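You operate a simulated robot arm through the tools that you are given. There is no shell and no other tool. Be economical: measure what you need, move in short steps, check, and stop when the job is done.

You are at the controls of a simulated two-armed robot. One attempt, no reset.

TASK
Take the blue cloth from the top of the side table and lay it out flat on the packing table.

The check looks at the end state, three seconds after you hand in, the way a careful person would. Anything else that was tipped, shoved, dropped, spilled or broken makes it a failure. Flat cloth is picked up by pressing the open fingertips on it (5 to 10 N) and closing them slowly along it; thin cloth reads only 2 to 8 mm in the jaws.

THE ROBOT
Two 7-joint arms with two-finger parallel grippers on one trunk, on a base that drives. Base frame: it is fixed to the floor where the robot stands at the start and does not move with it; the origin is under the middle of the robot, x ahead of it, y to its left, z up. Readings come in m, degrees, newtons and seconds.
The left shoulder is at the start at [0.07, 0.134, 1.126], the right one opposite. Places, roughly: packing table [-1.6, -0.9, 0.8]. Payload 1.57 kg a hand.
The TCP of each hand is the grasp point between the finger pads, 0.03 m short of the fingertips. In the tool frame z runs along the fingers and y along their closing line. The gripper opens to 0.08 m. The fingers are 0.017 m wide and 0.012 m thick; the gripper's body (0.04 by 0.082 m) begins 0.08 m behind the TCP.
Orientation is that of the tool frame in the base frame, as a unit quaternion [w, x, y, z]. With the fingers straight down and closing along the base's y, the tool's x points along the base's -x, its y along +y and its z along -z.

THE INTERFACE
- The arms move only by the tool move_arm. It takes "left_commands", "right_commands" or both (then of equal length, played together; a hand with none holds still); each is a list of rows, each a list of 6 numbers: the shift along the base's x, y, z in m, then the turn, a rotation vector about the base's x, y, z in degrees. In form: [[tx, ty, tz, wx, wy, wz], ...]. A call has 1 to 12 rows; each row is the pose to reach, as a shift and turn from the pose commanded when the call began. "left_fingers" and "right_fingers" are, for a hand that has rows, the opening in per cent of the stroke, from 0 (shut) to 100 (fully open), set as the call begins (left out, the last holds). Each row takes 0.2 s and may step no farther than 0.05 m and 8.6 degrees from the row before; otherwise, or with a gripper value out of range, the whole call is refused. Where a pose cannot be reached the arm comes as near as it can. A force on the tool above 40 N (or 10 N above the force at the start of the call, whichever is more), or a blocked arm, ends the call early, and 0.2 s more pass. The fingers move at their own pace (about 0.153 m/s each) and stop on an object; they squeeze with about 25 N. The grip force told is the motor's: it shows also when the fingers shut on nothing. Time passes only in rows, and 0.2 s behind the last, so rows that repeat a pose let the fingers close. The reply holds the time, the measured pose of the TCP, the force on the tool along the base axes, the opening and the grip force, in the units named above and with some noise.
- Cameras (640 x 400 px; columns grow to the right, rows downward): "scene" is now at [0.1401, 0.0114, 1.3353]; the picture's right is [0.16, -0.99, 0.00], its down [-0.70, -0.11, -0.70] and it looks along [0.69, 0.11, -0.71] (base axes); focal length 293 px, centre (320, 200). "left" rides on the left gripper at [0.072, 0.007, -0.122] in its tool frame; the picture's right is [-0.09, 1.00, 0.00], its down [-0.84, -0.08, -0.54] and it looks along [-0.54, -0.05, 0.84] (tool axes); focal length 238 px, centre (320, 200). "right" rides on the right gripper at [0.072, -0.007, -0.122] in its tool frame; the picture's right is [0.09, 1.00, 0.00], its down [-0.84, 0.08, -0.54] and it looks along [-0.54, 0.05, 0.84] (tool axes); focal length 238 px, centre (320, 200). There is no depth. A picture from a camera that has moved, and an enlarged one, comes with that camera's place and axes in the base frame and with its lens. The place of the scene camera against the robot may be out by one fixed shift of up to 0.018 m in any direction.
- get_image(camera): a new picture of that camera. No time passes.
- lift_body(by): slides the trunk up (or, below 0, down) by that many m; the arms and the scene camera ride with it, the base frame stays. It gives what a move gives, with no picture.
- drive_base(legs): drives the robot by 1 to 6 legs, each [ahead, left, turn to the left] in m, m and degrees, along the robot's own axes; the way and the turn of a leg run together, so that a leg with both is an arc; at most 1.5 m and 180 degrees a leg. The arms and the cameras ride along, it lands a little off, and it stops where it bumps. It gives what a move gives.
- turn_head(pan, tilt): turns the head with the scene camera to pan (to the left, within 86 degrees either way) and tilt (down, from -29 to 69), counted from straight ahead of the robot. It gives what a move gives.
- enlarge(camera, box): a new picture of the part [left, top, right, bottom] of that camera's present view, enlarged. No time passes.
- finish_job(): hands the job in; it is judged then, once.

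Work in short steps. Places have to be worked out from the pictures, the camera data and where the tool is seen: move nearer, look again, correct. Check each grasp and each placing, and mend what went wrong. You have 120 turns and 108 pictures in all, those below and enlarged ones among them. Open the grippers and draw the arms clear of the work before you hand the job in, unless the task says otherwise; then end with one line.

The tools are called after "Emit:" as a command line: name --argument value ..., lists and objects as JSON in quotes. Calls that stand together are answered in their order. move_arm: Moves the arms, as the interface text tells. Its arguments: {"type":"object","properties":{"left_commands":{"type":"array","items":{"type":"array","items":{"type":"number"}}},"left_fingers":{"type":"number"},"right_commands":{"type":"array","items":{"type":"array","items":{"type":"number"}}},"right_fingers":{"type":"number"}},"required":[]} The other tools are called the same way: lift_body (by) slides the trunk up or down; drive_base (legs) drives the base; turn_head (pan, tilt) turns the head that bears the scene camera; get_image (camera) takes a picture; enlarge (camera, box) takes an enlarged picture of a part of a camera's view; finish_job () hands the job in.

At the start:

```text
clock: 0.0
left_eef_pos: [0.4403, 0.1978, 1.0663]
left_orientation: [0.0, -0.001, 1.0, 0.0]
left_ft_force: [0.3, -0.8, 0.1]
left_grip_width: 0.0801
left_grip_force: 0.1
right_eef_pos: [0.423, -0.15, 1.0324]
right_orientation: [0.0, 0.0, 1.0, 0.0]
right_ft_force: [0.5, 0.8, 0.1]
right_grip_width: 0.0801
right_grip_force: 0.2
trunk travel left (down, up): [-0.7, 0.24]
robot x, y, heading: [-0.0021, 0.0017, 0.2]
head pan, tilt: [9.2, 45.4]
```

scene: 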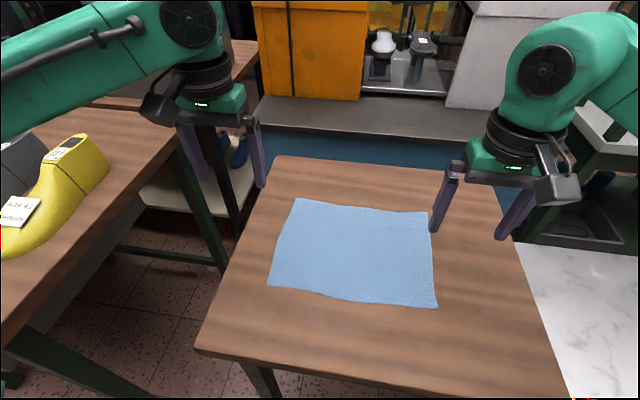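
right: 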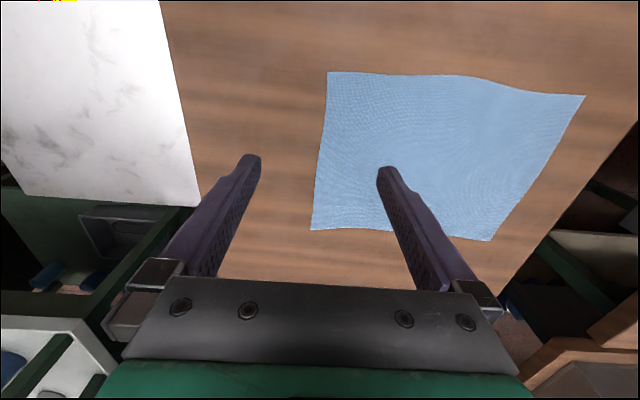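
left: 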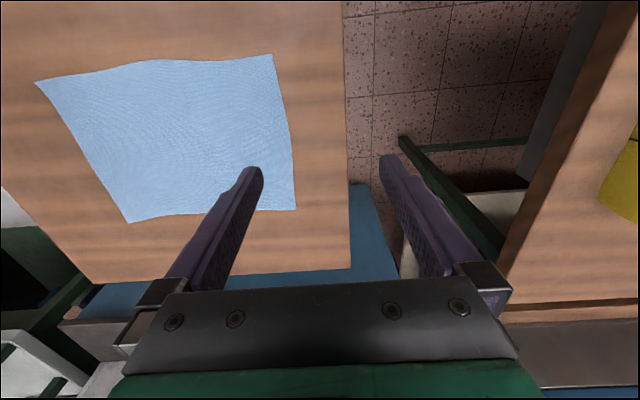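

The wrist and scene views agree best if the side-table top is near z = 0.86. That puts the cloth at about x 0.375–0.60, y ±0.147. I'll bring both hands above the near corners and look again.

Emit:
move_arm --left_commands '[[-0.012, -0.02, -0.025, 0, 0, 0], [-0.025, -0.04, -0.05, 0, 0, 0], [-0.037, -0.06, -0.08, 0, 0, 0], [-0.05, -0.08, -0.106, 0, 0, 0], [-0.05, -0.08, -0.106, 0, 0, 0]]' --right_commands '[[-0.008, 0.008, -0.02, 0, 0, 0], [-0.016, 0.016, -0.04, 0, 0, 0], [-0.025, 0.024, -0.06, 0, 0, 0], [-0.033, 0.032, -0.072, 0, 0, 0], [-0.033, 0.032, -0.072, 0, 0, 0]]' --left_fingers 30 --right_fingers 30

Emit:
get_image --camera "left"

Emit:
get_image --camera "right"

Emit:
get_image --camera "scene"

```text
clock: 1.2
left_eef_pos: [0.389, 0.1188, 0.9614]
left_orientation: [0.001, -0.001, 1.0, -0.001]
left_ft_force: [0.5, 0.5, 0.1]
left_grip_width: 0.0239
left_grip_force: 0.0
right_eef_pos: [0.3885, -0.1186, 0.9604]
right_orientation: [0.0, 0.0, 1.0, 0.0]
right_ft_force: [0.8, -0.3, -0.1]
right_grip_width: 0.0241
right_grip_force: 0.1
trunk travel left (down, up): [-0.7, 0.24]
robot x, y, heading: [0.0011, -0.0042, -0.1]
head pan, tilt: [9.2, 45.4]
```

```text
104 pictures are left
camera left: at [0.3175, 0.1263, 1.0825], right [0.09, 1.0, 0.0], down [0.84, -0.07, 0.54], along [0.54, -0.05, -0.84], focal length 238 px, centre (320, 200)
```

left: 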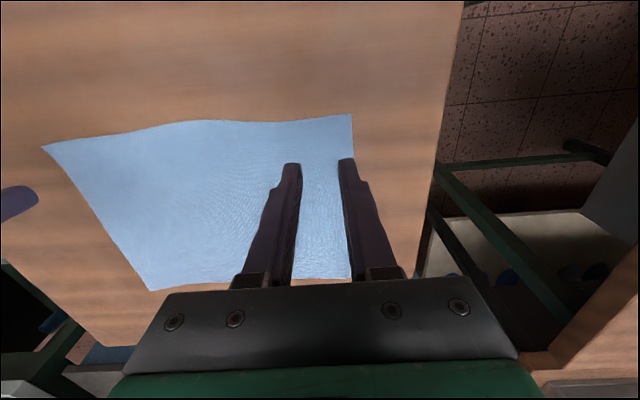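

```text
103 pictures are left
camera right: at [0.3199, -0.1257, 1.0818], right [-0.09, 1.0, 0.0], down [0.84, 0.08, 0.54], along [0.54, 0.05, -0.84], focal length 238 px, centre (320, 200)
```

right: 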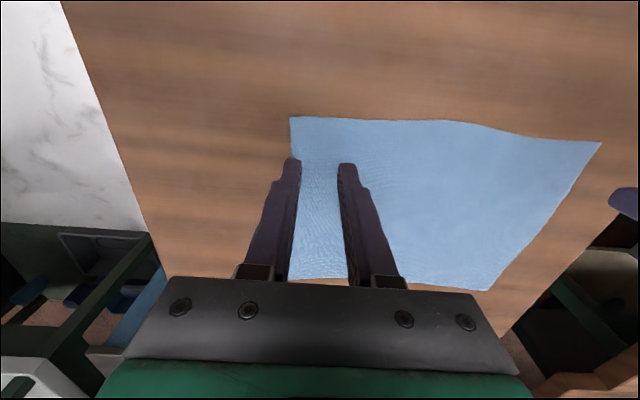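

```text
102 pictures are left
camera scene: at [0.1399, 0.0116, 1.3354], right [0.16, -0.99, 0.0], down [-0.7, -0.11, -0.7], along [0.69, 0.11, -0.71], focal length 293 px, centre (320, 200)
```

scene: 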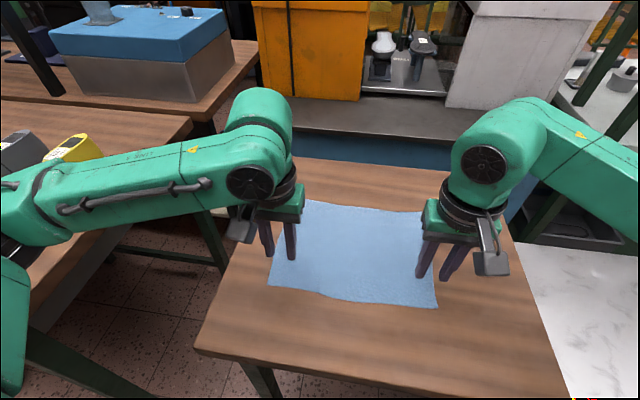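

Triangulating the near-left corner gives (0.371, 0.150) at z ≈ 0.862, and the near-right corner is at (0.375, −0.147). Both hands are 1–3 cm inside their corners, so I'll descend to just above contact.

Emit:
move_arm --left_commands '[[0, 0, -0.03, 0, 0, 0], [0, 0, -0.055, 0, 0, 0], [0, 0, -0.062, 0, 0, 0], [0, 0, -0.066, 0, 0, 0]]' --right_commands '[[0, 0, -0.03, 0, 0, 0], [0, 0, -0.055, 0, 0, 0], [0, 0, -0.062, 0, 0, 0], [0, 0, -0.066, 0, 0, 0]]'

```text
clock: 2.2
left_eef_pos: [0.3897, 0.1168, 0.8945]
left_orientation: [0.0, -0.001, 1.0, -0.001]
left_ft_force: [-0.1, 1.1, 1.1]
left_grip_width: 0.0241
left_grip_force: 0.1
right_eef_pos: [0.3901, -0.1202, 0.8928]
right_orientation: [0.0, 0.001, 1.0, 0.0]
right_ft_force: [-0.1, -0.6, 0.2]
right_grip_width: 0.0242
right_grip_force: 0.1
trunk travel left (down, up): [-0.7, 0.24]
robot x, y, heading: [0.0014, 0.0041, 0.2]
head pan, tilt: [9.2, 45.4]
```

No contact yet, so I'll creep down to about 7 N.

Emit:
move_arm --left_commands '[[0, 0, -0.001, 0, 0, 0], [0, 0, -0.002, 0, 0, 0], [0, 0, -0.003, 0, 0, 0]]' --right_commands '[[0, 0, -0.001, 0, 0, 0], [0, 0, -0.002, 0, 0, 0], [0, 0, -0.003, 0, 0, 0]]'

```text
clock: 3.0
left_eef_pos: [0.39, 0.1198, 0.8921]
left_orientation: [-0.001, -0.001, 1.0, 0.0]
left_ft_force: [0.2, 0.9, -0.8]
left_grip_width: 0.0239
left_grip_force: 0.1
right_eef_pos: [0.3897, -0.119, 0.8903]
right_orientation: [0.001, 0.001, 1.0, 0.0]
right_ft_force: [0.9, 0.2, 1.4]
right_grip_width: 0.0237
right_grip_force: 0.0
trunk travel left (down, up): [-0.7, 0.24]
robot x, y, heading: [-0.0013, 0.0002, -0.0]
head pan, tilt: [9.2, 45.4]
```

Forces are still only noise, so I'll keep creeping down.

Emit:
move_arm --left_commands '[[0, 0, -0.001, 0, 0, 0], [0, 0, -0.002, 0, 0, 0], [0, 0, -0.003, 0, 0, 0]]' --right_commands '[[0, 0, -0.001, 0, 0, 0], [0, 0, -0.002, 0, 0, 0], [0, 0, -0.002, 0, 0, 0]]'

```text
clock: 3.8
left_eef_pos: [0.3883, 0.1183, 0.8911]
left_orientation: [0.004, -0.001, 1.0, 0.0]
left_ft_force: [0.2, 2.6, 20.8]
left_grip_width: 0.0239
left_grip_force: 0.1
right_eef_pos: [0.3887, -0.12, 0.8912]
right_orientation: [0.002, 0.0, 1.0, 0.001]
right_ft_force: [3.8, -0.4, 12.1]
right_grip_width: 0.0237
right_grip_force: 0.1
trunk travel left (down, up): [-0.7, 0.24]
robot x, y, heading: [-0.0029, -0.0006, 0.2]
head pan, tilt: [9.2, 45.4]
```

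Both hands are in contact at z ≈ 0.861, and the left is too hard at 21 N. I'll ease off towards 7–8 N and start closing to 20%.

Emit:
move_arm --left_commands '[[0, 0, 0.0012, 0, 0, 0], [0, 0, 0.0012, 0, 0, 0]]' --right_commands '[[0, 0, 0.0004, 0, 0, 0], [0, 0, 0.0004, 0, 0, 0]]'

```text
clock: 4.4
left_eef_pos: [0.3894, 0.1188, 0.8913]
left_orientation: [0.003, -0.001, 1.0, -0.001]
left_ft_force: [5.6, 0.8, 20.6]
left_grip_width: 0.024
left_grip_force: 0.1
right_eef_pos: [0.3884, -0.1187, 0.891]
right_orientation: [0.001, 0.0, 1.0, 0.001]
right_ft_force: [3.5, 1.6, 18.4]
right_grip_width: 0.0242
right_grip_force: 0.1
trunk travel left (down, up): [-0.7, 0.24]
robot x, y, heading: [0.0007, -0.0014, -0.0]
head pan, tilt: [9.2, 45.4]
```

Still about 20 N on each hand; I'll ease off another millimetre.

Emit:
move_arm --left_commands '[[0, 0, 0.001, 0, 0, 0], [0, 0, 0.001, 0, 0, 0]]' --right_commands '[[0, 0, 0.001, 0, 0, 0], [0, 0, 0.001, 0, 0, 0]]'

```text
clock: 5.0
left_eef_pos: [0.3889, 0.119, 0.8922]
left_orientation: [0.001, 0.0, 1.0, -0.002]
left_ft_force: [2.3, 1.1, 16.3]
left_grip_width: 0.0239
left_grip_force: 0.0
right_eef_pos: [0.388, -0.1203, 0.8907]
right_orientation: [0.0, -0.001, 1.0, 0.0]
right_ft_force: [1.3, 2.5, 9.5]
right_grip_width: 0.0237
right_grip_force: 0.0
trunk travel left (down, up): [-0.7, 0.24]
robot x, y, heading: [0.0017, -0.0021, -0.3]
head pan, tilt: [9.2, 45.4]
```

The right hand is at 9.5 N and the left at 16 N. I'll ease the left 0.7 mm and the right 0.2 mm while beginning to close.

Emit:
move_arm --left_commands '[[0, 0, 0.0008, 0, 0, 0], [0, 0, 0.0008, 0, 0, 0]]' --right_commands '[[0, 0, 0.0002, 0, 0, 0], [0, 0, 0.0002, 0, 0, 0]]' --left_fingers 25 --right_fingers 25

Emit:
move_arm --left_commands '[[0, 0, 0, 0, 0, 0]]' --right_commands '[[0, 0, 0, 0, 0, 0]]' --left_fingers 20 --right_fingers 20

Emit:
get_image --camera "left"

```text
clock: 5.6
left_eef_pos: [0.3884, 0.1189, 0.8915]
left_orientation: [0.0, -0.001, 1.0, 0.0]
left_ft_force: [-0.2, 1.0, 3.4]
left_grip_width: 0.0194
left_grip_force: 0.0
right_eef_pos: [0.3888, -0.1204, 0.8901]
right_orientation: [0.0, 0.001, 1.0, 0.0]
right_ft_force: [-1.9, 0.3, 8.9]
right_grip_width: 0.0189
right_grip_force: 0.1
trunk travel left (down, up): [-0.7, 0.24]
robot x, y, heading: [0.0014, 0.0008, 0.1]
head pan, tilt: [9.2, 45.4]
```

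```text
clock: 6.0
left_eef_pos: [0.3893, 0.1194, 0.8915]
left_orientation: [0.0, 0.0, 1.0, -0.002]
left_ft_force: [0.1, -0.3, 0.8]
left_grip_width: 0.0158
left_grip_force: 0.0
right_eef_pos: [0.3901, -0.1209, 0.891]
right_orientation: [0.0, 0.0, 1.0, 0.0]
right_ft_force: [-0.7, 1.2, 6.7]
right_grip_width: 0.0136
right_grip_force: 0.1
trunk travel left (down, up): [-0.7, 0.24]
robot x, y, heading: [-0.0014, -0.0001, 0.0]
head pan, tilt: [9.2, 45.4]
```

```text
101 pictures are left
camera left: at [0.3174, 0.1264, 1.013], right [0.09, 1.0, 0.0], down [0.84, -0.08, 0.54], along [0.54, -0.05, -0.84], focal length 238 px, centre (320, 200)
```

left: 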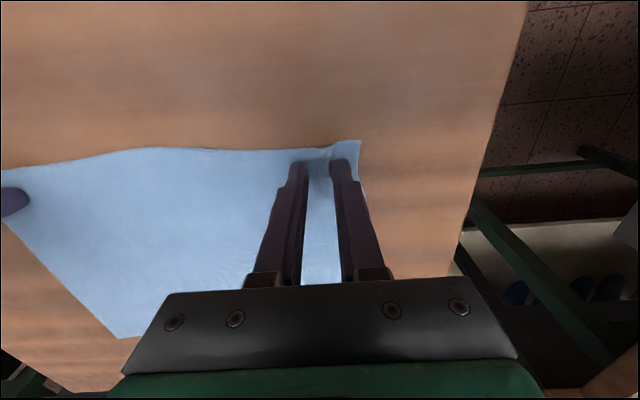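

The cloth is gathering between the left fingers, but the left force has faded. I'll press it down about 0.8 mm and keep closing both slowly.

Emit:
move_arm --left_commands '[[0, 0, -0.0008, 0, 0, 0], [0, 0, -0.0008, 0, 0, 0]]' --right_commands '[[0, 0, 0, 0, 0, 0], [0, 0, 0, 0, 0, 0]]' --left_fingers 18 --right_fingers 14

Emit:
move_arm --left_commands '[[0, 0, 0, 0, 0, 0]]' --right_commands '[[0, 0, 0, 0, 0, 0]]' --left_fingers 13 --right_fingers 10

Emit:
get_image --camera "left"

Emit:
get_image --camera "right"

```text
clock: 6.6
left_eef_pos: [0.3902, 0.1183, 0.8915]
left_orientation: [0.0, -0.001, 1.0, 0.0]
left_ft_force: [0.1, -0.3, 1.4]
left_grip_width: 0.0144
left_grip_force: 0.1
right_eef_pos: [0.3892, -0.1198, 0.8903]
right_orientation: [-0.001, 0.0, 1.0, -0.001]
right_ft_force: [-0.1, 1.3, 3.9]
right_grip_width: 0.0092
right_grip_force: 0.1
trunk travel left (down, up): [-0.7, 0.24]
robot x, y, heading: [-0.0004, 0.0006, -0.2]
head pan, tilt: [9.2, 45.4]
```

```text
clock: 7.0
left_eef_pos: [0.391, 0.1186, 0.8904]
left_orientation: [0.0, -0.001, 1.0, -0.001]
left_ft_force: [-0.5, 0.7, 0.5]
left_grip_width: 0.0104
left_grip_force: 0.1
right_eef_pos: [0.3899, -0.1207, 0.8908]
right_orientation: [0.0, 0.0, 1.0, 0.001]
right_ft_force: [-0.9, -0.1, 5.1]
right_grip_width: 0.0085
right_grip_force: 0.1
trunk travel left (down, up): [-0.7, 0.24]
robot x, y, heading: [0.0013, 0.0014, 0.2]
head pan, tilt: [9.2, 45.4]
```

```text
100 pictures are left
camera left: at [0.3177, 0.1261, 1.0127], right [0.09, 1.0, 0.0], down [0.84, -0.08, 0.54], along [0.54, -0.05, -0.84], focal length 238 px, centre (320, 200)
```

left: 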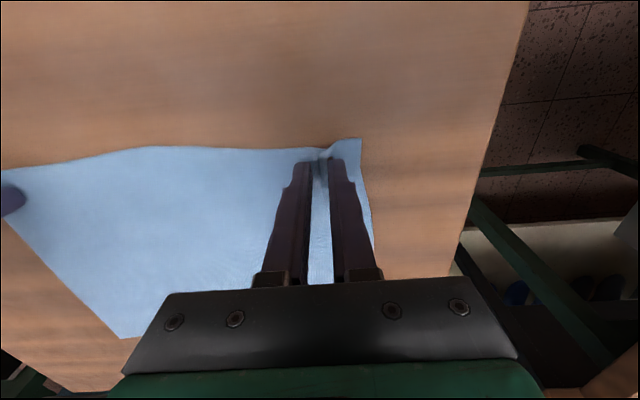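

```text
99 pictures are left
camera right: at [0.3196, -0.1266, 1.0139], right [-0.09, 1.0, 0.0], down [0.84, 0.08, 0.54], along [0.54, 0.05, -0.84], focal length 238 px, centre (320, 200)
```

right: 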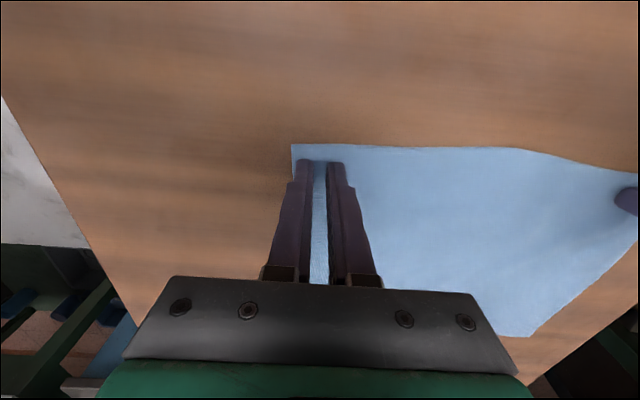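

The left fingers hold a clear fold; the right is less certain. I'll press the left 1 mm and finish closing both.

Emit:
move_arm --left_commands '[[0, 0, -0.0012, 0, 0, 0]]' --right_commands '[[0, 0, 0, 0, 0, 0]]' --left_fingers 10 --right_fingers 5

Emit:
move_arm --left_commands '[[0, 0, 0, 0, 0, 0], [0, 0, 0, 0, 0, 0]]' --right_commands '[[0, 0, 0, 0, 0, 0], [0, 0, 0, 0, 0, 0]]' --left_fingers 4 --right_fingers 0

Emit:
move_arm --left_commands '[[0, 0, 0, 0, 0, 0], [0, 0, 0, 0, 0, 0]]' --right_commands '[[0, 0, 0, 0, 0, 0], [0, 0, 0, 0, 0, 0]]' --left_fingers 0 --right_fingers 0

Emit:
get_image --camera "left"

Emit:
get_image --camera "right"

```text
clock: 7.4
left_eef_pos: [0.3899, 0.1199, 0.8906]
left_orientation: [0.002, -0.001, 1.0, 0.0]
left_ft_force: [-0.3, 0.2, 8.7]
left_grip_width: 0.0073
left_grip_force: 0.0
right_eef_pos: [0.3904, -0.1205, 0.8906]
right_orientation: [-0.001, 0.001, 1.0, 0.0]
right_ft_force: [-0.1, 0.8, 2.6]
right_grip_width: 0.0031
right_grip_force: 0.1
trunk travel left (down, up): [-0.7, 0.24]
robot x, y, heading: [-0.0003, 0.0029, -0.0]
head pan, tilt: [9.2, 45.4]
```

```text
clock: 8.0
left_eef_pos: [0.3906, 0.1188, 0.8915]
left_orientation: [0.002, -0.001, 1.0, 0.0]
left_ft_force: [1.7, 0.9, 13.0]
left_grip_width: 0.0028
left_grip_force: 0.0
right_eef_pos: [0.3889, -0.1208, 0.8911]
right_orientation: [0.0, 0.0, 1.0, 0.0]
right_ft_force: [-0.2, 0.7, 1.5]
right_grip_width: 0.0001
right_grip_force: 21.2
trunk travel left (down, up): [-0.7, 0.24]
robot x, y, heading: [-0.0009, 0.0055, 0.0]
head pan, tilt: [9.2, 45.4]
```

```text
clock: 8.6
left_eef_pos: [0.3893, 0.1189, 0.8923]
left_orientation: [0.002, -0.001, 1.0, 0.0]
left_ft_force: [2.8, -0.2, 17.2]
left_grip_width: 0.0019
left_grip_force: 23.5
right_eef_pos: [0.3904, -0.1209, 0.8918]
right_orientation: [0.0, 0.0, 1.0, 0.001]
right_ft_force: [-1.1, 0.7, 0.2]
right_grip_width: 0.0
right_grip_force: 21.6
trunk travel left (down, up): [-0.7, 0.24]
robot x, y, heading: [-0.0021, 0.0015, 0.0]
head pan, tilt: [9.2, 45.4]
```

```text
98 pictures are left
camera left: at [0.3176, 0.126, 1.0123], right [0.09, 1.0, 0.0], down [0.84, -0.08, 0.54], along [0.54, -0.05, -0.84], focal length 238 px, centre (320, 200)
```

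left: 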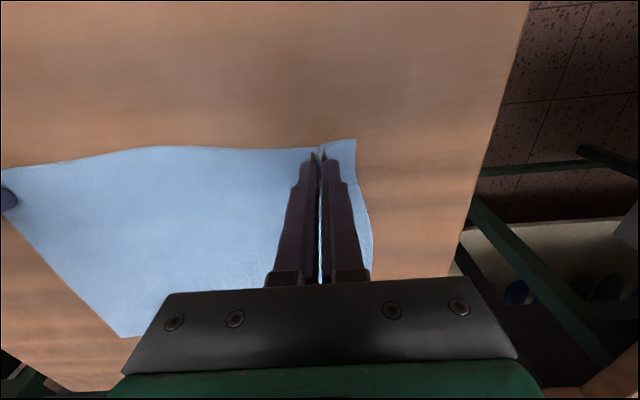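

```text
97 pictures are left
camera right: at [0.3191, -0.1271, 1.014], right [-0.09, 1.0, 0.0], down [0.84, 0.08, 0.54], along [0.54, 0.05, -0.84], focal length 238 px, centre (320, 200)
```

right: 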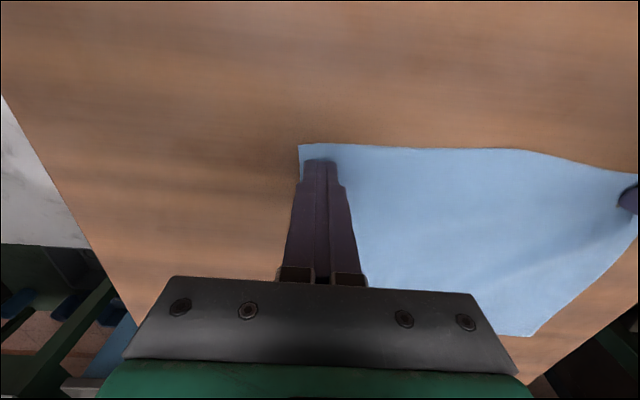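

The left hand has the fold (1.9 mm), but the right closed on nothing. I'll lift the right slightly, reopen it, shift 8 mm inward and press again, easing the left at the same time.

Emit:
move_arm --right_commands '[[0, 0, 0.01, 0, 0, 0], [0, 0.008, 0.01, 0, 0, 0], [0, 0.008, 0.01, 0, 0, 0]]' --left_commands '[[0, 0, 0.001, 0, 0, 0], [0, 0, 0.0015, 0, 0, 0], [0, 0, 0.0015, 0, 0, 0]]' --right_fingers 36

Emit:
move_arm --right_commands '[[0, 0, -0.007, 0, 0, 0], [0, 0, -0.01, 0, 0, 0], [0, 0, -0.0107, 0, 0, 0], [0, 0, -0.0107, 0, 0, 0], [0, 0, -0.0107, 0, 0, 0]]'

```text
clock: 9.4
left_eef_pos: [0.3907, 0.1182, 0.8916]
left_orientation: [-0.001, -0.001, 1.0, 0.0]
left_ft_force: [0.4, 0.3, 6.9]
left_grip_width: 0.0018
left_grip_force: 23.6
right_eef_pos: [0.3899, -0.1114, 0.9001]
right_orientation: [0.0, 0.002, 1.0, 0.0]
right_ft_force: [0.0, 0.0, -0.1]
right_grip_width: 0.0285
right_grip_force: 0.1
trunk travel left (down, up): [-0.7, 0.24]
robot x, y, heading: [-0.0029, 0.0027, -0.2]
head pan, tilt: [9.2, 45.4]
```

```text
clock: 10.6
left_eef_pos: [0.3904, 0.1186, 0.8922]
left_orientation: [0.0, -0.001, 1.0, 0.001]
left_ft_force: [-1.1, -0.5, 0.1]
left_grip_width: 0.0018
left_grip_force: 22.8
right_eef_pos: [0.3901, -0.1115, 0.8908]
right_orientation: [0.001, 0.001, 1.0, 0.001]
right_ft_force: [1.3, -2.5, 11.9]
right_grip_width: 0.0293
right_grip_force: 0.3
trunk travel left (down, up): [-0.7, 0.24]
robot x, y, heading: [0.0019, 0.0003, -0.1]
head pan, tilt: [9.2, 45.4]
```

Right contact is at 12 N. I'll close in small steps, watching the force.

Emit:
move_arm --right_commands '[[0, 0, 0, 0, 0, 0]]' --right_fingers 31

Emit:
move_arm --right_commands '[[0, 0, 0, 0, 0, 0]]' --right_fingers 26

Emit:
get_image --camera "right"

```text
clock: 11.0
left_eef_pos: [0.391, 0.1193, 0.8919]
left_orientation: [0.001, -0.001, 1.0, -0.001]
left_ft_force: [0.3, 0.0, -0.5]
left_grip_width: 0.0018
left_grip_force: 23.1
right_eef_pos: [0.3895, -0.1101, 0.891]
right_orientation: [0.001, 0.001, 1.0, 0.0]
right_ft_force: [0.8, 0.4, 12.4]
right_grip_width: 0.0231
right_grip_force: 0.0
trunk travel left (down, up): [-0.7, 0.24]
robot x, y, heading: [0.004, 0.0027, 0.1]
head pan, tilt: [9.2, 45.4]
```

```text
clock: 11.4
left_eef_pos: [0.3893, 0.1202, 0.8921]
left_orientation: [0.001, 0.0, 1.0, -0.001]
left_ft_force: [0.8, 0.1, 0.7]
left_grip_width: 0.0018
left_grip_force: 24.2
right_eef_pos: [0.3899, -0.1111, 0.8912]
right_orientation: [0.001, 0.0, 1.0, 0.0]
right_ft_force: [0.8, 1.3, 14.2]
right_grip_width: 0.0191
right_grip_force: 0.0
trunk travel left (down, up): [-0.7, 0.24]
robot x, y, heading: [0.0003, 0.0011, 0.1]
head pan, tilt: [9.2, 45.4]
```

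```text
96 pictures are left
camera right: at [0.3192, -0.117, 1.0137], right [-0.09, 1.0, 0.0], down [0.84, 0.08, 0.54], along [0.54, 0.05, -0.84], focal length 238 px, centre (320, 200)
```

right: 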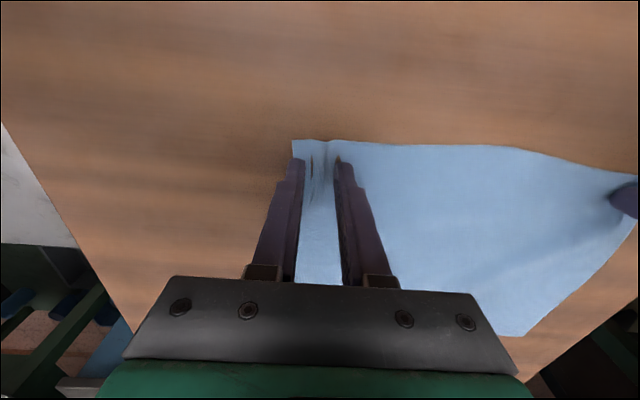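

The cloth is now gathering between the right fingers. I'll keep closing in small steps.

Emit:
move_arm --right_commands '[[0, 0, 0, 0, 0, 0]]' --right_fingers 21

Emit:
move_arm --right_commands '[[0, 0, 0, 0, 0, 0]]' --right_fingers 16

Emit:
move_arm --right_commands '[[0, 0, 0, 0, 0, 0]]' --right_fingers 11

Emit:
move_arm --right_commands '[[0, 0, 0, 0, 0, 0]]' --right_fingers 6

Emit:
move_arm --right_commands '[[0, 0, 0, 0, 0, 0], [0, 0, 0, 0, 0, 0]]' --right_fingers 0

Emit:
get_image --camera "right"

```text
clock: 11.8
left_eef_pos: [0.3891, 0.1194, 0.8923]
left_orientation: [0.001, -0.001, 1.0, -0.001]
left_ft_force: [0.9, -0.9, -0.1]
left_grip_width: 0.0018
left_grip_force: 23.5
right_eef_pos: [0.3898, -0.1122, 0.8907]
right_orientation: [0.001, 0.001, 1.0, 0.0]
right_ft_force: [1.4, 1.3, 13.2]
right_grip_width: 0.0156
right_grip_force: 0.1
trunk travel left (down, up): [-0.7, 0.24]
robot x, y, heading: [0.0039, 0.0003, -0.3]
head pan, tilt: [9.2, 45.4]
```

```text
clock: 12.2
left_eef_pos: [0.3895, 0.1193, 0.8913]
left_orientation: [0.0, -0.001, 1.0, -0.001]
left_ft_force: [-0.3, -2.7, 0.0]
left_grip_width: 0.0019
left_grip_force: 23.2
right_eef_pos: [0.3903, -0.1109, 0.8897]
right_orientation: [0.001, -0.001, 1.0, 0.0]
right_ft_force: [0.5, 3.5, 13.3]
right_grip_width: 0.0125
right_grip_force: 0.0
trunk travel left (down, up): [-0.7, 0.24]
robot x, y, heading: [-0.0019, -0.0001, 0.2]
head pan, tilt: [9.2, 45.4]
```

```text
clock: 12.6
left_eef_pos: [0.3898, 0.1193, 0.8916]
left_orientation: [0.001, 0.0, 1.0, 0.0]
left_ft_force: [0.1, -4.5, 0.3]
left_grip_width: 0.002
left_grip_force: 23.7
right_eef_pos: [0.3895, -0.1108, 0.8918]
right_orientation: [0.001, 0.0, 1.0, -0.001]
right_ft_force: [-0.3, 4.5, 13.4]
right_grip_width: 0.0094
right_grip_force: 0.8
trunk travel left (down, up): [-0.7, 0.24]
robot x, y, heading: [-0.0014, -0.0008, -0.1]
head pan, tilt: [9.2, 45.4]
```

```text
clock: 13.0
left_eef_pos: [0.3887, 0.1187, 0.8917]
left_orientation: [0.001, 0.0, 1.0, -0.002]
left_ft_force: [0.2, -6.8, 0.5]
left_grip_width: 0.0018
left_grip_force: 23.3
right_eef_pos: [0.3897, -0.1105, 0.8903]
right_orientation: [0.001, 0.0, 1.0, 0.0]
right_ft_force: [-0.4, 6.7, 14.0]
right_grip_width: 0.0055
right_grip_force: 7.2
trunk travel left (down, up): [-0.7, 0.24]
robot x, y, heading: [-0.0007, 0.003, 0.1]
head pan, tilt: [9.2, 45.4]
```

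```text
clock: 13.6
left_eef_pos: [0.3898, 0.1196, 0.8908]
left_orientation: [0.0, -0.001, 1.0, 0.0]
left_ft_force: [-0.1, -9.5, 0.0]
left_grip_width: 0.0021
left_grip_force: 24.1
right_eef_pos: [0.3901, -0.1112, 0.8915]
right_orientation: [0.001, 0.0, 1.0, 0.001]
right_ft_force: [0.3, 11.8, 14.3]
right_grip_width: 0.0017
right_grip_force: 23.9
trunk travel left (down, up): [-0.7, 0.24]
robot x, y, heading: [-0.0014, -0.0011, -0.3]
head pan, tilt: [9.2, 45.4]
```

```text
95 pictures are left
camera right: at [0.3189, -0.117, 1.0137], right [-0.09, 1.0, 0.0], down [0.84, 0.08, 0.54], along [0.54, 0.05, -0.84], focal length 238 px, centre (320, 200)
```

right: 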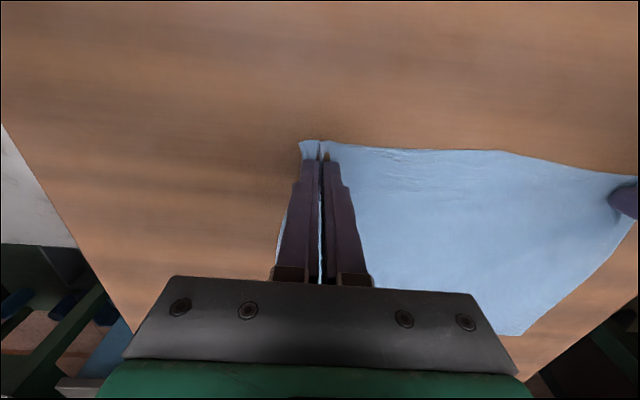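

Both hands hold the cloth, each grip about 1.8 mm with roughly 10 N of tension between them. I'll ease the tension by bringing the right hand in 6 mm and peel the cloth up and forward.

Emit:
move_arm --left_commands '[[0, 0, 0.01, 0, 0, 0], [0.01, 0, 0.03, 0, 0, 0], [0.02, 0, 0.05, 0, 0, 0], [0.03, 0, 0.07, 0, 0, 0], [0.04, 0, 0.09, 0, 0, 0], [0.05, 0, 0.11, 0, 0, 0], [0.06, 0, 0.13, 0, 0, 0], [0.06, 0, 0.15, 0, 0, 0], [0.06, 0, 0.15, 0, 0, 0]]' --right_commands '[[0, 0.006, 0.01, 0, 0, 0], [0.01, 0.006, 0.03, 0, 0, 0], [0.02, 0.006, 0.05, 0, 0, 0], [0.03, 0.006, 0.07, 0, 0, 0], [0.04, 0.006, 0.09, 0, 0, 0], [0.05, 0.006, 0.11, 0, 0, 0], [0.06, 0.006, 0.13, 0, 0, 0], [0.06, 0.006, 0.15, 0, 0, 0], [0.06, 0.006, 0.15, 0, 0, 0]]'

Emit:
get_image --camera "scene"

```text
clock: 15.6
left_eef_pos: [0.4491, 0.1183, 1.0392]
left_orientation: [0.0, -0.002, 1.0, 0.0]
left_ft_force: [0.6, -1.2, 0.6]
left_grip_width: 0.0019
left_grip_force: 23.4
right_eef_pos: [0.4507, -0.1039, 1.0394]
right_orientation: [0.0, 0.001, 1.0, 0.0]
right_ft_force: [0.2, 0.6, -0.1]
right_grip_width: 0.0019
right_grip_force: 23.2
trunk travel left (down, up): [-0.7, 0.24]
robot x, y, heading: [0.0014, -0.0006, -0.3]
head pan, tilt: [9.2, 45.4]
```

```text
94 pictures are left
camera scene: at [0.1405, 0.0114, 1.3353], right [0.16, -0.99, 0.0], down [-0.7, -0.11, -0.7], along [0.69, 0.11, -0.71], focal length 293 px, centre (320, 200)
```

scene: 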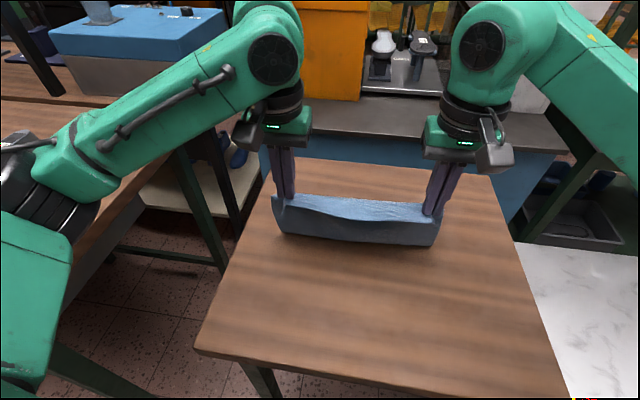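

Both corners are held and the cloth hangs neatly. I'll raise the trunk and look to the right, towards the packing table, before driving.

Emit:
lift_body --by 0.2

Emit:
turn_head --pan -86 --tilt 30

Emit:
get_image --camera "scene"

Emit:
turn_head --pan 80 --tilt 30

Emit:
get_image --camera "scene"

```text
clock: 17.8
left_eef_pos: [0.4492, 0.1178, 1.2391]
left_orientation: [0.0, -0.001, 1.0, 0.0]
left_ft_force: [-0.3, -0.5, 0.2]
left_grip_width: 0.0018
left_grip_force: 23.7
right_eef_pos: [0.4511, -0.1041, 1.2402]
right_orientation: [0.001, 0.0, 1.0, 0.001]
right_ft_force: [-0.1, 0.8, 0.2]
right_grip_width: 0.002
right_grip_force: 24.1
trunk travel left (down, up): [-0.9, 0.04]
robot x, y, heading: [0.0006, 0.0049, -0.1]
head pan, tilt: [9.2, 45.4]
```

```text
clock: 19.5
left_eef_pos: [0.4494, 0.1184, 1.2392]
left_orientation: [0.0, -0.001, 1.0, -0.001]
left_ft_force: [-1.2, -1.0, -0.5]
left_grip_width: 0.0016
left_grip_force: 23.4
right_eef_pos: [0.451, -0.1039, 1.2401]
right_orientation: [0.0, 0.0, 1.0, 0.0]
right_ft_force: [0.6, 0.6, -0.3]
right_grip_width: 0.0016
right_grip_force: 23.1
trunk travel left (down, up): [-0.9, 0.04]
robot x, y, heading: [-0.0033, 0.0033, 0.1]
head pan, tilt: [-85.9, 30.0]
```

```text
93 pictures are left
camera scene: at [0.0667, -0.0917, 1.5586], right [-1.0, -0.07, 0.0], down [-0.04, 0.5, -0.87], along [0.06, -0.86, -0.5], focal length 293 px, centre (320, 200)
```

scene: 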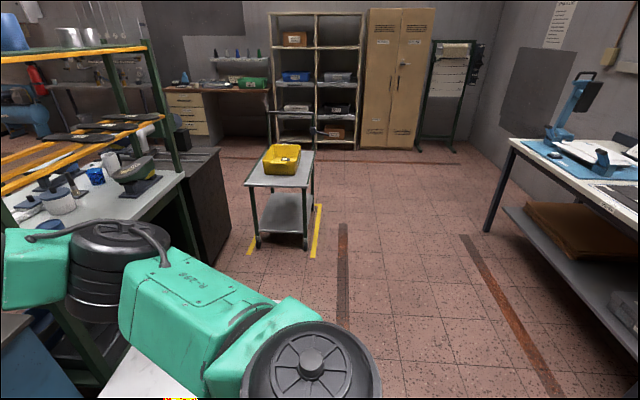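

```text
clock: 22.0
left_eef_pos: [0.4499, 0.1203, 1.2388]
left_orientation: [0.001, -0.001, 1.0, 0.001]
left_ft_force: [-0.4, -0.6, 0.8]
left_grip_width: 0.002
left_grip_force: 23.5
right_eef_pos: [0.4503, -0.1038, 1.2391]
right_orientation: [0.0, 0.0, 1.0, 0.0]
right_ft_force: [-0.3, 0.8, -0.8]
right_grip_width: 0.0016
right_grip_force: 23.8
trunk travel left (down, up): [-0.9, 0.04]
robot x, y, heading: [-0.0004, 0.0021, 0.1]
head pan, tilt: [80.0, 30.0]
```

```text
92 pictures are left
camera scene: at [0.076, 0.0876, 1.5586], right [0.98, -0.17, 0.0], down [-0.09, -0.49, -0.87], along [0.15, 0.85, -0.5], focal length 293 px, centre (320, 200)
```

scene: 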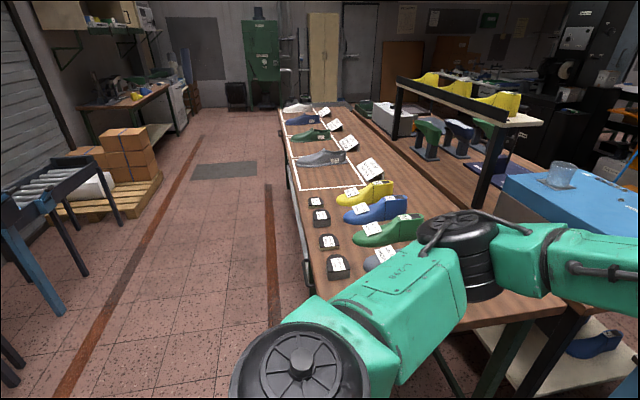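

The packing table is the white bench behind and to the right, with its near edge at x ≈ −1.4. I'll back out 0.5 m, turn right by 90°, and look again.

Emit:
drive_base --legs '[[-0.5, 0, 0], [0, 0, -90]]'

Emit:
turn_head --pan -75 --tilt 30

Emit:
get_image --camera "scene"

Emit:
turn_head --pan 0 --tilt 40

Emit:
get_image --camera "scene"

```text
clock: 28.7
left_eef_pos: [-0.3693, -0.4465, 1.2385]
left_orientation: [0.0, 0.698, 0.717, -0.001]
left_ft_force: [-2.7, -0.4, 0.1]
left_grip_width: 0.0018
left_grip_force: 23.6
right_eef_pos: [-0.592, -0.4524, 1.2398]
right_orientation: [0.0, 0.698, 0.716, -0.001]
right_ft_force: [0.4, 0.2, 0.8]
right_grip_width: 0.0017
right_grip_force: 23.4
trunk travel left (down, up): [-0.9, 0.04]
robot x, y, heading: [-0.4969, 0.0037, -88.5]
head pan, tilt: [80.0, 30.0]
```

```text
clock: 31.1
left_eef_pos: [-0.3689, -0.4463, 1.2396]
left_orientation: [0.0, 0.698, 0.716, -0.001]
left_ft_force: [-1.4, -0.9, -0.2]
left_grip_width: 0.002
left_grip_force: 23.4
right_eef_pos: [-0.5919, -0.453, 1.2395]
right_orientation: [0.0, 0.699, 0.715, 0.0]
right_ft_force: [0.7, -0.7, -0.1]
right_grip_width: 0.0017
right_grip_force: 23.6
trunk travel left (down, up): [-0.9, 0.04]
robot x, y, heading: [-0.4987, 0.0042, -88.6]
head pan, tilt: [-75.0, 30.0]
```

```text
91 pictures are left
camera scene: at [-0.5742, -0.0774, 1.5586], right [-0.28, 0.96, 0.0], down [0.48, 0.14, -0.87], along [-0.83, -0.25, -0.5], focal length 293 px, centre (320, 200)
```

scene: 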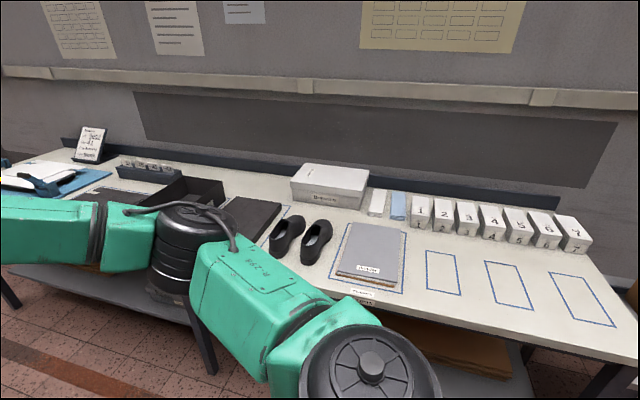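

```text
clock: 32.6
left_eef_pos: [-0.3692, -0.4465, 1.2401]
left_orientation: [0.0, 0.698, 0.716, 0.0]
left_ft_force: [-2.0, -0.9, -0.2]
left_grip_width: 0.0017
left_grip_force: 23.4
right_eef_pos: [-0.5919, -0.4519, 1.2391]
right_orientation: [0.001, 0.698, 0.716, 0.0]
right_ft_force: [0.4, 0.9, -0.5]
right_grip_width: 0.0019
right_grip_force: 23.8
trunk travel left (down, up): [-0.9, 0.04]
robot x, y, heading: [-0.4975, 0.0, -88.6]
head pan, tilt: [0.0, 40.0]
```

```text
90 pictures are left
camera scene: at [-0.4854, -0.1368, 1.5432], right [-1.0, -0.02, 0.0], down [-0.02, 0.64, -0.77], along [0.02, -0.77, -0.64], focal length 293 px, centre (320, 200)
```

scene: 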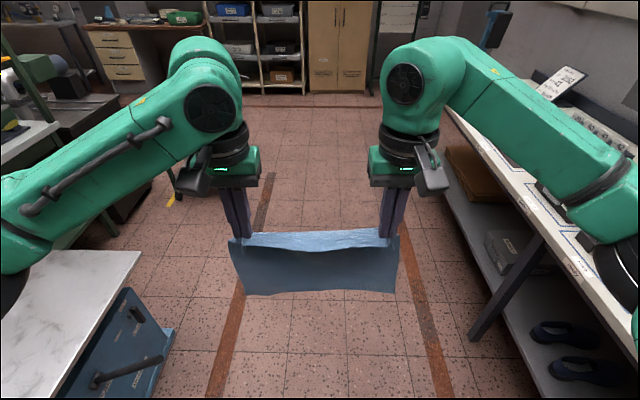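

The packing table's front edge is at x ≈ −1.22. It has a clear stretch at about y 0.05–0.58, x −1.22 to −1.65, with only painted outlines and the numbered boxes behind. I'll turn to face it, shift to y ≈ 0.3, and look.

Emit:
drive_base --legs '[[0, 0, -91.5], [0, -0.3, 0]]'

Emit:
get_image --camera "scene"

```text
clock: 38.5
left_eef_pos: [-0.9515, 0.1697, 1.2393]
left_orientation: [-0.002, 1.0, 0.009, 0.001]
left_ft_force: [-0.4, 0.1, -0.7]
left_grip_width: 0.0017
left_grip_force: 22.4
right_eef_pos: [-0.9558, 0.3919, 1.24]
right_orientation: [-0.001, 1.0, 0.008, 0.0]
right_ft_force: [-0.3, -0.9, 0.8]
right_grip_width: 0.0018
right_grip_force: 23.4
trunk travel left (down, up): [-0.9, 0.04]
robot x, y, heading: [-0.5054, 0.2942, -178.9]
head pan, tilt: [0.0, 40.0]
```

```text
89 pictures are left
camera scene: at [-0.6292, 0.2904, 1.5432], right [-0.02, 1.0, 0.0], down [0.64, 0.01, -0.77], along [-0.77, -0.01, -0.64], focal length 293 px, centre (320, 200)
```

scene: 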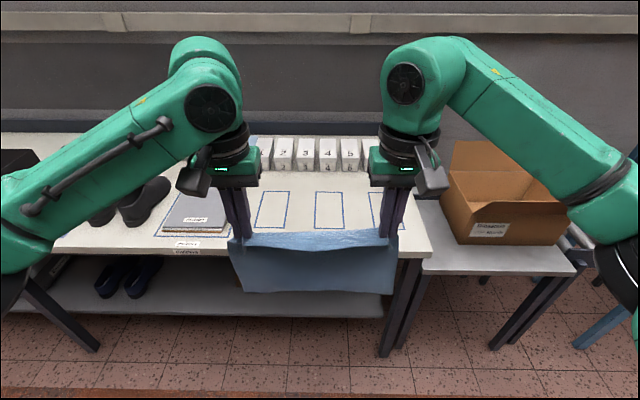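

The space in front is clear, but there's a cardboard box on the next table at y ≥ 0.8. I'll shift 5 cm further from it (toward −y) and drive up to the table with the cloth held high.

Emit:
drive_base --legs '[[0, 0.055, -1.1], [0.45, 0, 0]]'

Emit:
get_image --camera "scene"

Emit:
get_image --camera "left"

Emit:
get_image --camera "right"

```text
clock: 41.7
left_eef_pos: [-1.3952, 0.126, 1.2398]
left_orientation: [0.0, 1.0, 0.002, -0.001]
left_ft_force: [0.5, 0.6, -0.7]
left_grip_width: 0.0017
left_grip_force: 23.4
right_eef_pos: [-1.3965, 0.3484, 1.2398]
right_orientation: [0.0, 1.0, 0.0, -0.002]
right_ft_force: [0.1, -0.5, 0.7]
right_grip_width: 0.0019
right_grip_force: 23.3
trunk travel left (down, up): [-0.9, 0.04]
robot x, y, heading: [-0.95, 0.2457, -179.9]
head pan, tilt: [0.0, 40.0]
```

```text
88 pictures are left
camera scene: at [-1.0713, 0.2417, 1.5435], right [0.0, 1.0, 0.0], down [0.64, 0.0, -0.77], along [-0.77, 0.0, -0.64], focal length 293 px, centre (320, 200)
```

scene: 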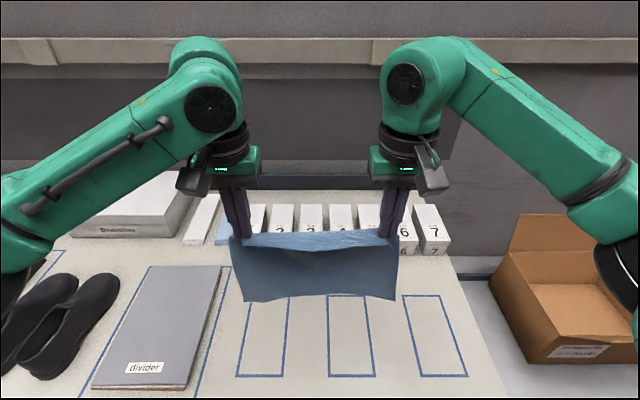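

```text
87 pictures are left
camera left: at [-1.3235, 0.1187, 1.3618], right [-0.09, -1.0, 0.0], down [-0.84, 0.07, 0.54], along [-0.54, 0.05, -0.84], focal length 238 px, centre (320, 200)
```

left: 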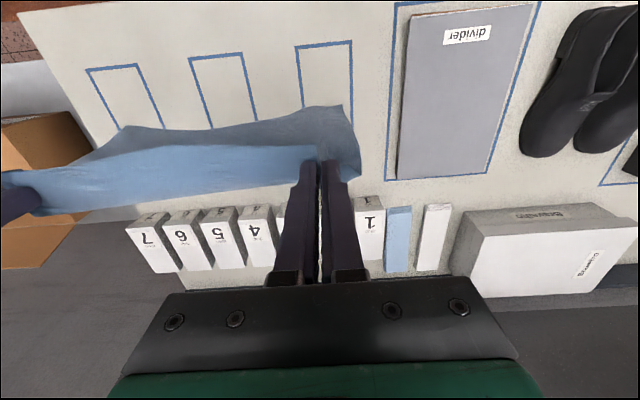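

```text
86 pictures are left
camera right: at [-1.3232, 0.3542, 1.3629], right [0.09, -1.0, 0.0], down [-0.84, -0.08, 0.54], along [-0.54, -0.05, -0.84], focal length 238 px, centre (320, 200)
```

right: 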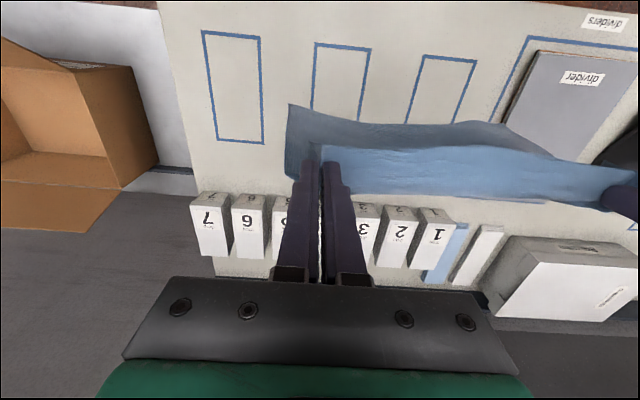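

The table height checks out at ≈ 0.81: the box fronts come to x ≈ −1.68 from two cameras. The cloth at y 0.09–0.39 clears the divider frame at y ≈ −0.03. I'll lower the trunk 0.1 m and reach forward to x ≈ −1.55 with the cloth bottom just above the table.

Emit:
lift_body --by -0.1

Emit:
move_arm --left_commands '[[-0.03, 0, -0.005, 0, 0, 0], [-0.06, 0, -0.01, 0, 0, 0], [-0.09, 0, -0.02, 0, 0, 0], [-0.12, 0, -0.03, 0, 0, 0], [-0.15, 0, -0.04, 0, 0, 0], [-0.15, 0, -0.05, 0, 0, 0], [-0.15, 0, -0.05, 0, 0, 0], [-0.15, 0, -0.05, 0, 0, 0]]' --right_commands '[[-0.03, 0, -0.005, 0, 0, 0], [-0.06, 0, -0.01, 0, 0, 0], [-0.09, 0, -0.02, 0, 0, 0], [-0.12, 0, -0.03, 0, 0, 0], [-0.15, 0, -0.04, 0, 0, 0], [-0.15, 0, -0.05, 0, 0, 0], [-0.15, 0, -0.05, 0, 0, 0], [-0.15, 0, -0.05, 0, 0, 0]]'

Emit:
get_image --camera "scene"

Emit:
get_image --camera "left"

```text
clock: 43.0
left_eef_pos: [-1.3979, 0.1239, 1.1394]
left_orientation: [0.001, 1.0, 0.002, 0.0]
left_ft_force: [0.4, 1.3, -0.3]
left_grip_width: 0.0021
left_grip_force: 23.6
right_eef_pos: [-1.3979, 0.3469, 1.14]
right_orientation: [-0.001, 1.0, 0.0, 0.0]
right_ft_force: [0.4, -1.0, -0.3]
right_grip_width: 0.0017
right_grip_force: 23.4
trunk travel left (down, up): [-0.8, 0.14]
robot x, y, heading: [-0.951, 0.2432, -180.2]
head pan, tilt: [0.0, 40.0]
```

```text
clock: 44.8
left_eef_pos: [-1.5479, 0.1246, 1.0892]
left_orientation: [0.001, 1.0, 0.002, 0.0]
left_ft_force: [-0.2, -0.1, 1.0]
left_grip_width: 0.0016
left_grip_force: 23.5
right_eef_pos: [-1.5413, 0.3365, 1.0882]
right_orientation: [0.001, 1.0, 0.0, 0.0]
right_ft_force: [0.4, 0.1, -0.8]
right_grip_width: 0.0014
right_grip_force: 23.5
right hand out of reach, approached as far as the arm can: row 5, 6, 7, 8
trunk travel left (down, up): [-0.8, 0.14]
robot x, y, heading: [-0.9471, 0.2403, -180.2]
head pan, tilt: [0.0, 40.0]
```

```text
85 pictures are left
camera scene: at [-1.074, 0.243, 1.4432], right [0.0, 1.0, 0.0], down [0.64, 0.0, -0.77], along [-0.77, 0.0, -0.64], focal length 293 px, centre (320, 200)
```

scene: 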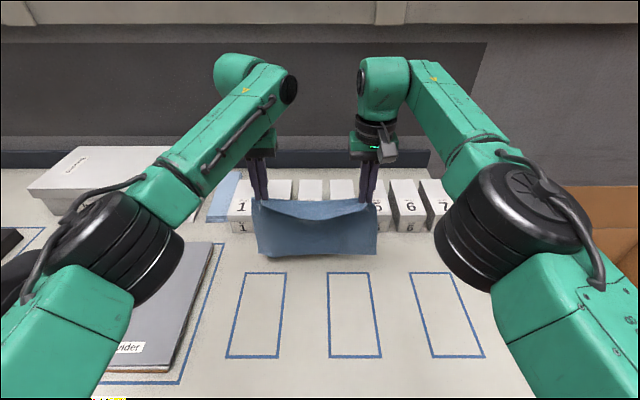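

```text
84 pictures are left
camera left: at [-1.4758, 0.1192, 1.2117], right [-0.09, -1.0, 0.0], down [-0.84, 0.08, 0.54], along [-0.54, 0.05, -0.84], focal length 238 px, centre (320, 200)
```

left: 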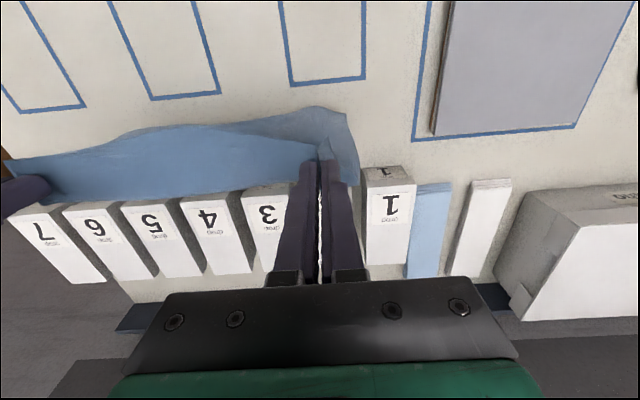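

The right hand was 1 cm out of reach at full extension. The cloth hangs about 0.19 m, with its bottom near z 0.87. I'll come back 2 cm and lower to just above the table.

Emit:
move_arm --left_commands '[[0.01, 0, -0.01, 0, 0, 0], [0.02, 0, -0.03, 0, 0, 0], [0.02, 0, -0.045, 0, 0, 0], [0.02, 0, -0.045, 0, 0, 0], [0.02, 0, -0.045, 0, 0, 0]]' --right_commands '[[0.01, 0, -0.01, 0, 0, 0], [0.02, 0, -0.03, 0, 0, 0], [0.02, 0, -0.045, 0, 0, 0], [0.02, 0, -0.045, 0, 0, 0], [0.02, 0, -0.045, 0, 0, 0]]'

Emit:
get_image --camera "scene"

Emit:
get_image --camera "left"

```text
clock: 46.0
left_eef_pos: [-1.5261, 0.1246, 1.0442]
left_orientation: [0.0, 1.0, 0.002, 0.0]
left_ft_force: [0.2, -0.1, 0.3]
left_grip_width: 0.0016
left_grip_force: 23.6
right_eef_pos: [-1.5219, 0.3365, 1.0415]
right_orientation: [0.0, 1.0, 0.0, 0.0]
right_ft_force: [-0.8, 0.1, 0.3]
right_grip_width: 0.0018
right_grip_force: 23.2
trunk travel left (down, up): [-0.8, 0.14]
robot x, y, heading: [-0.9463, 0.2446, -179.9]
head pan, tilt: [0.0, 40.0]
```

```text
83 pictures are left
camera scene: at [-1.0736, 0.242, 1.4432], right [0.0, 1.0, 0.0], down [0.64, 0.0, -0.77], along [-0.77, 0.0, -0.64], focal length 293 px, centre (320, 200)
```

scene: 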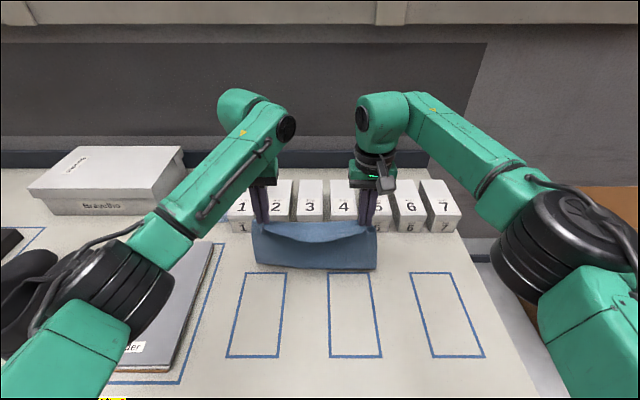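

```text
82 pictures are left
camera left: at [-1.4543, 0.119, 1.1655], right [-0.09, -1.0, 0.0], down [-0.84, 0.07, 0.54], along [-0.54, 0.05, -0.84], focal length 238 px, centre (320, 200)
```

left: 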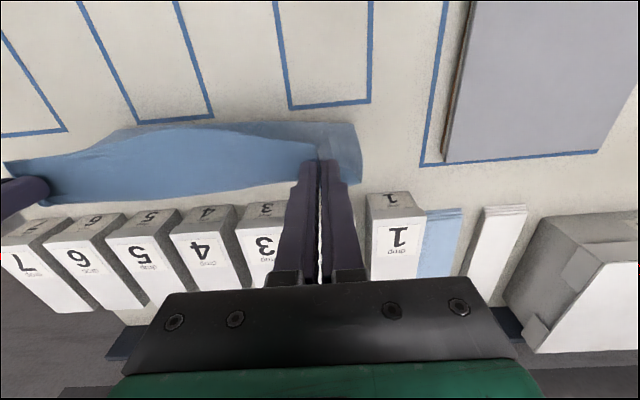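

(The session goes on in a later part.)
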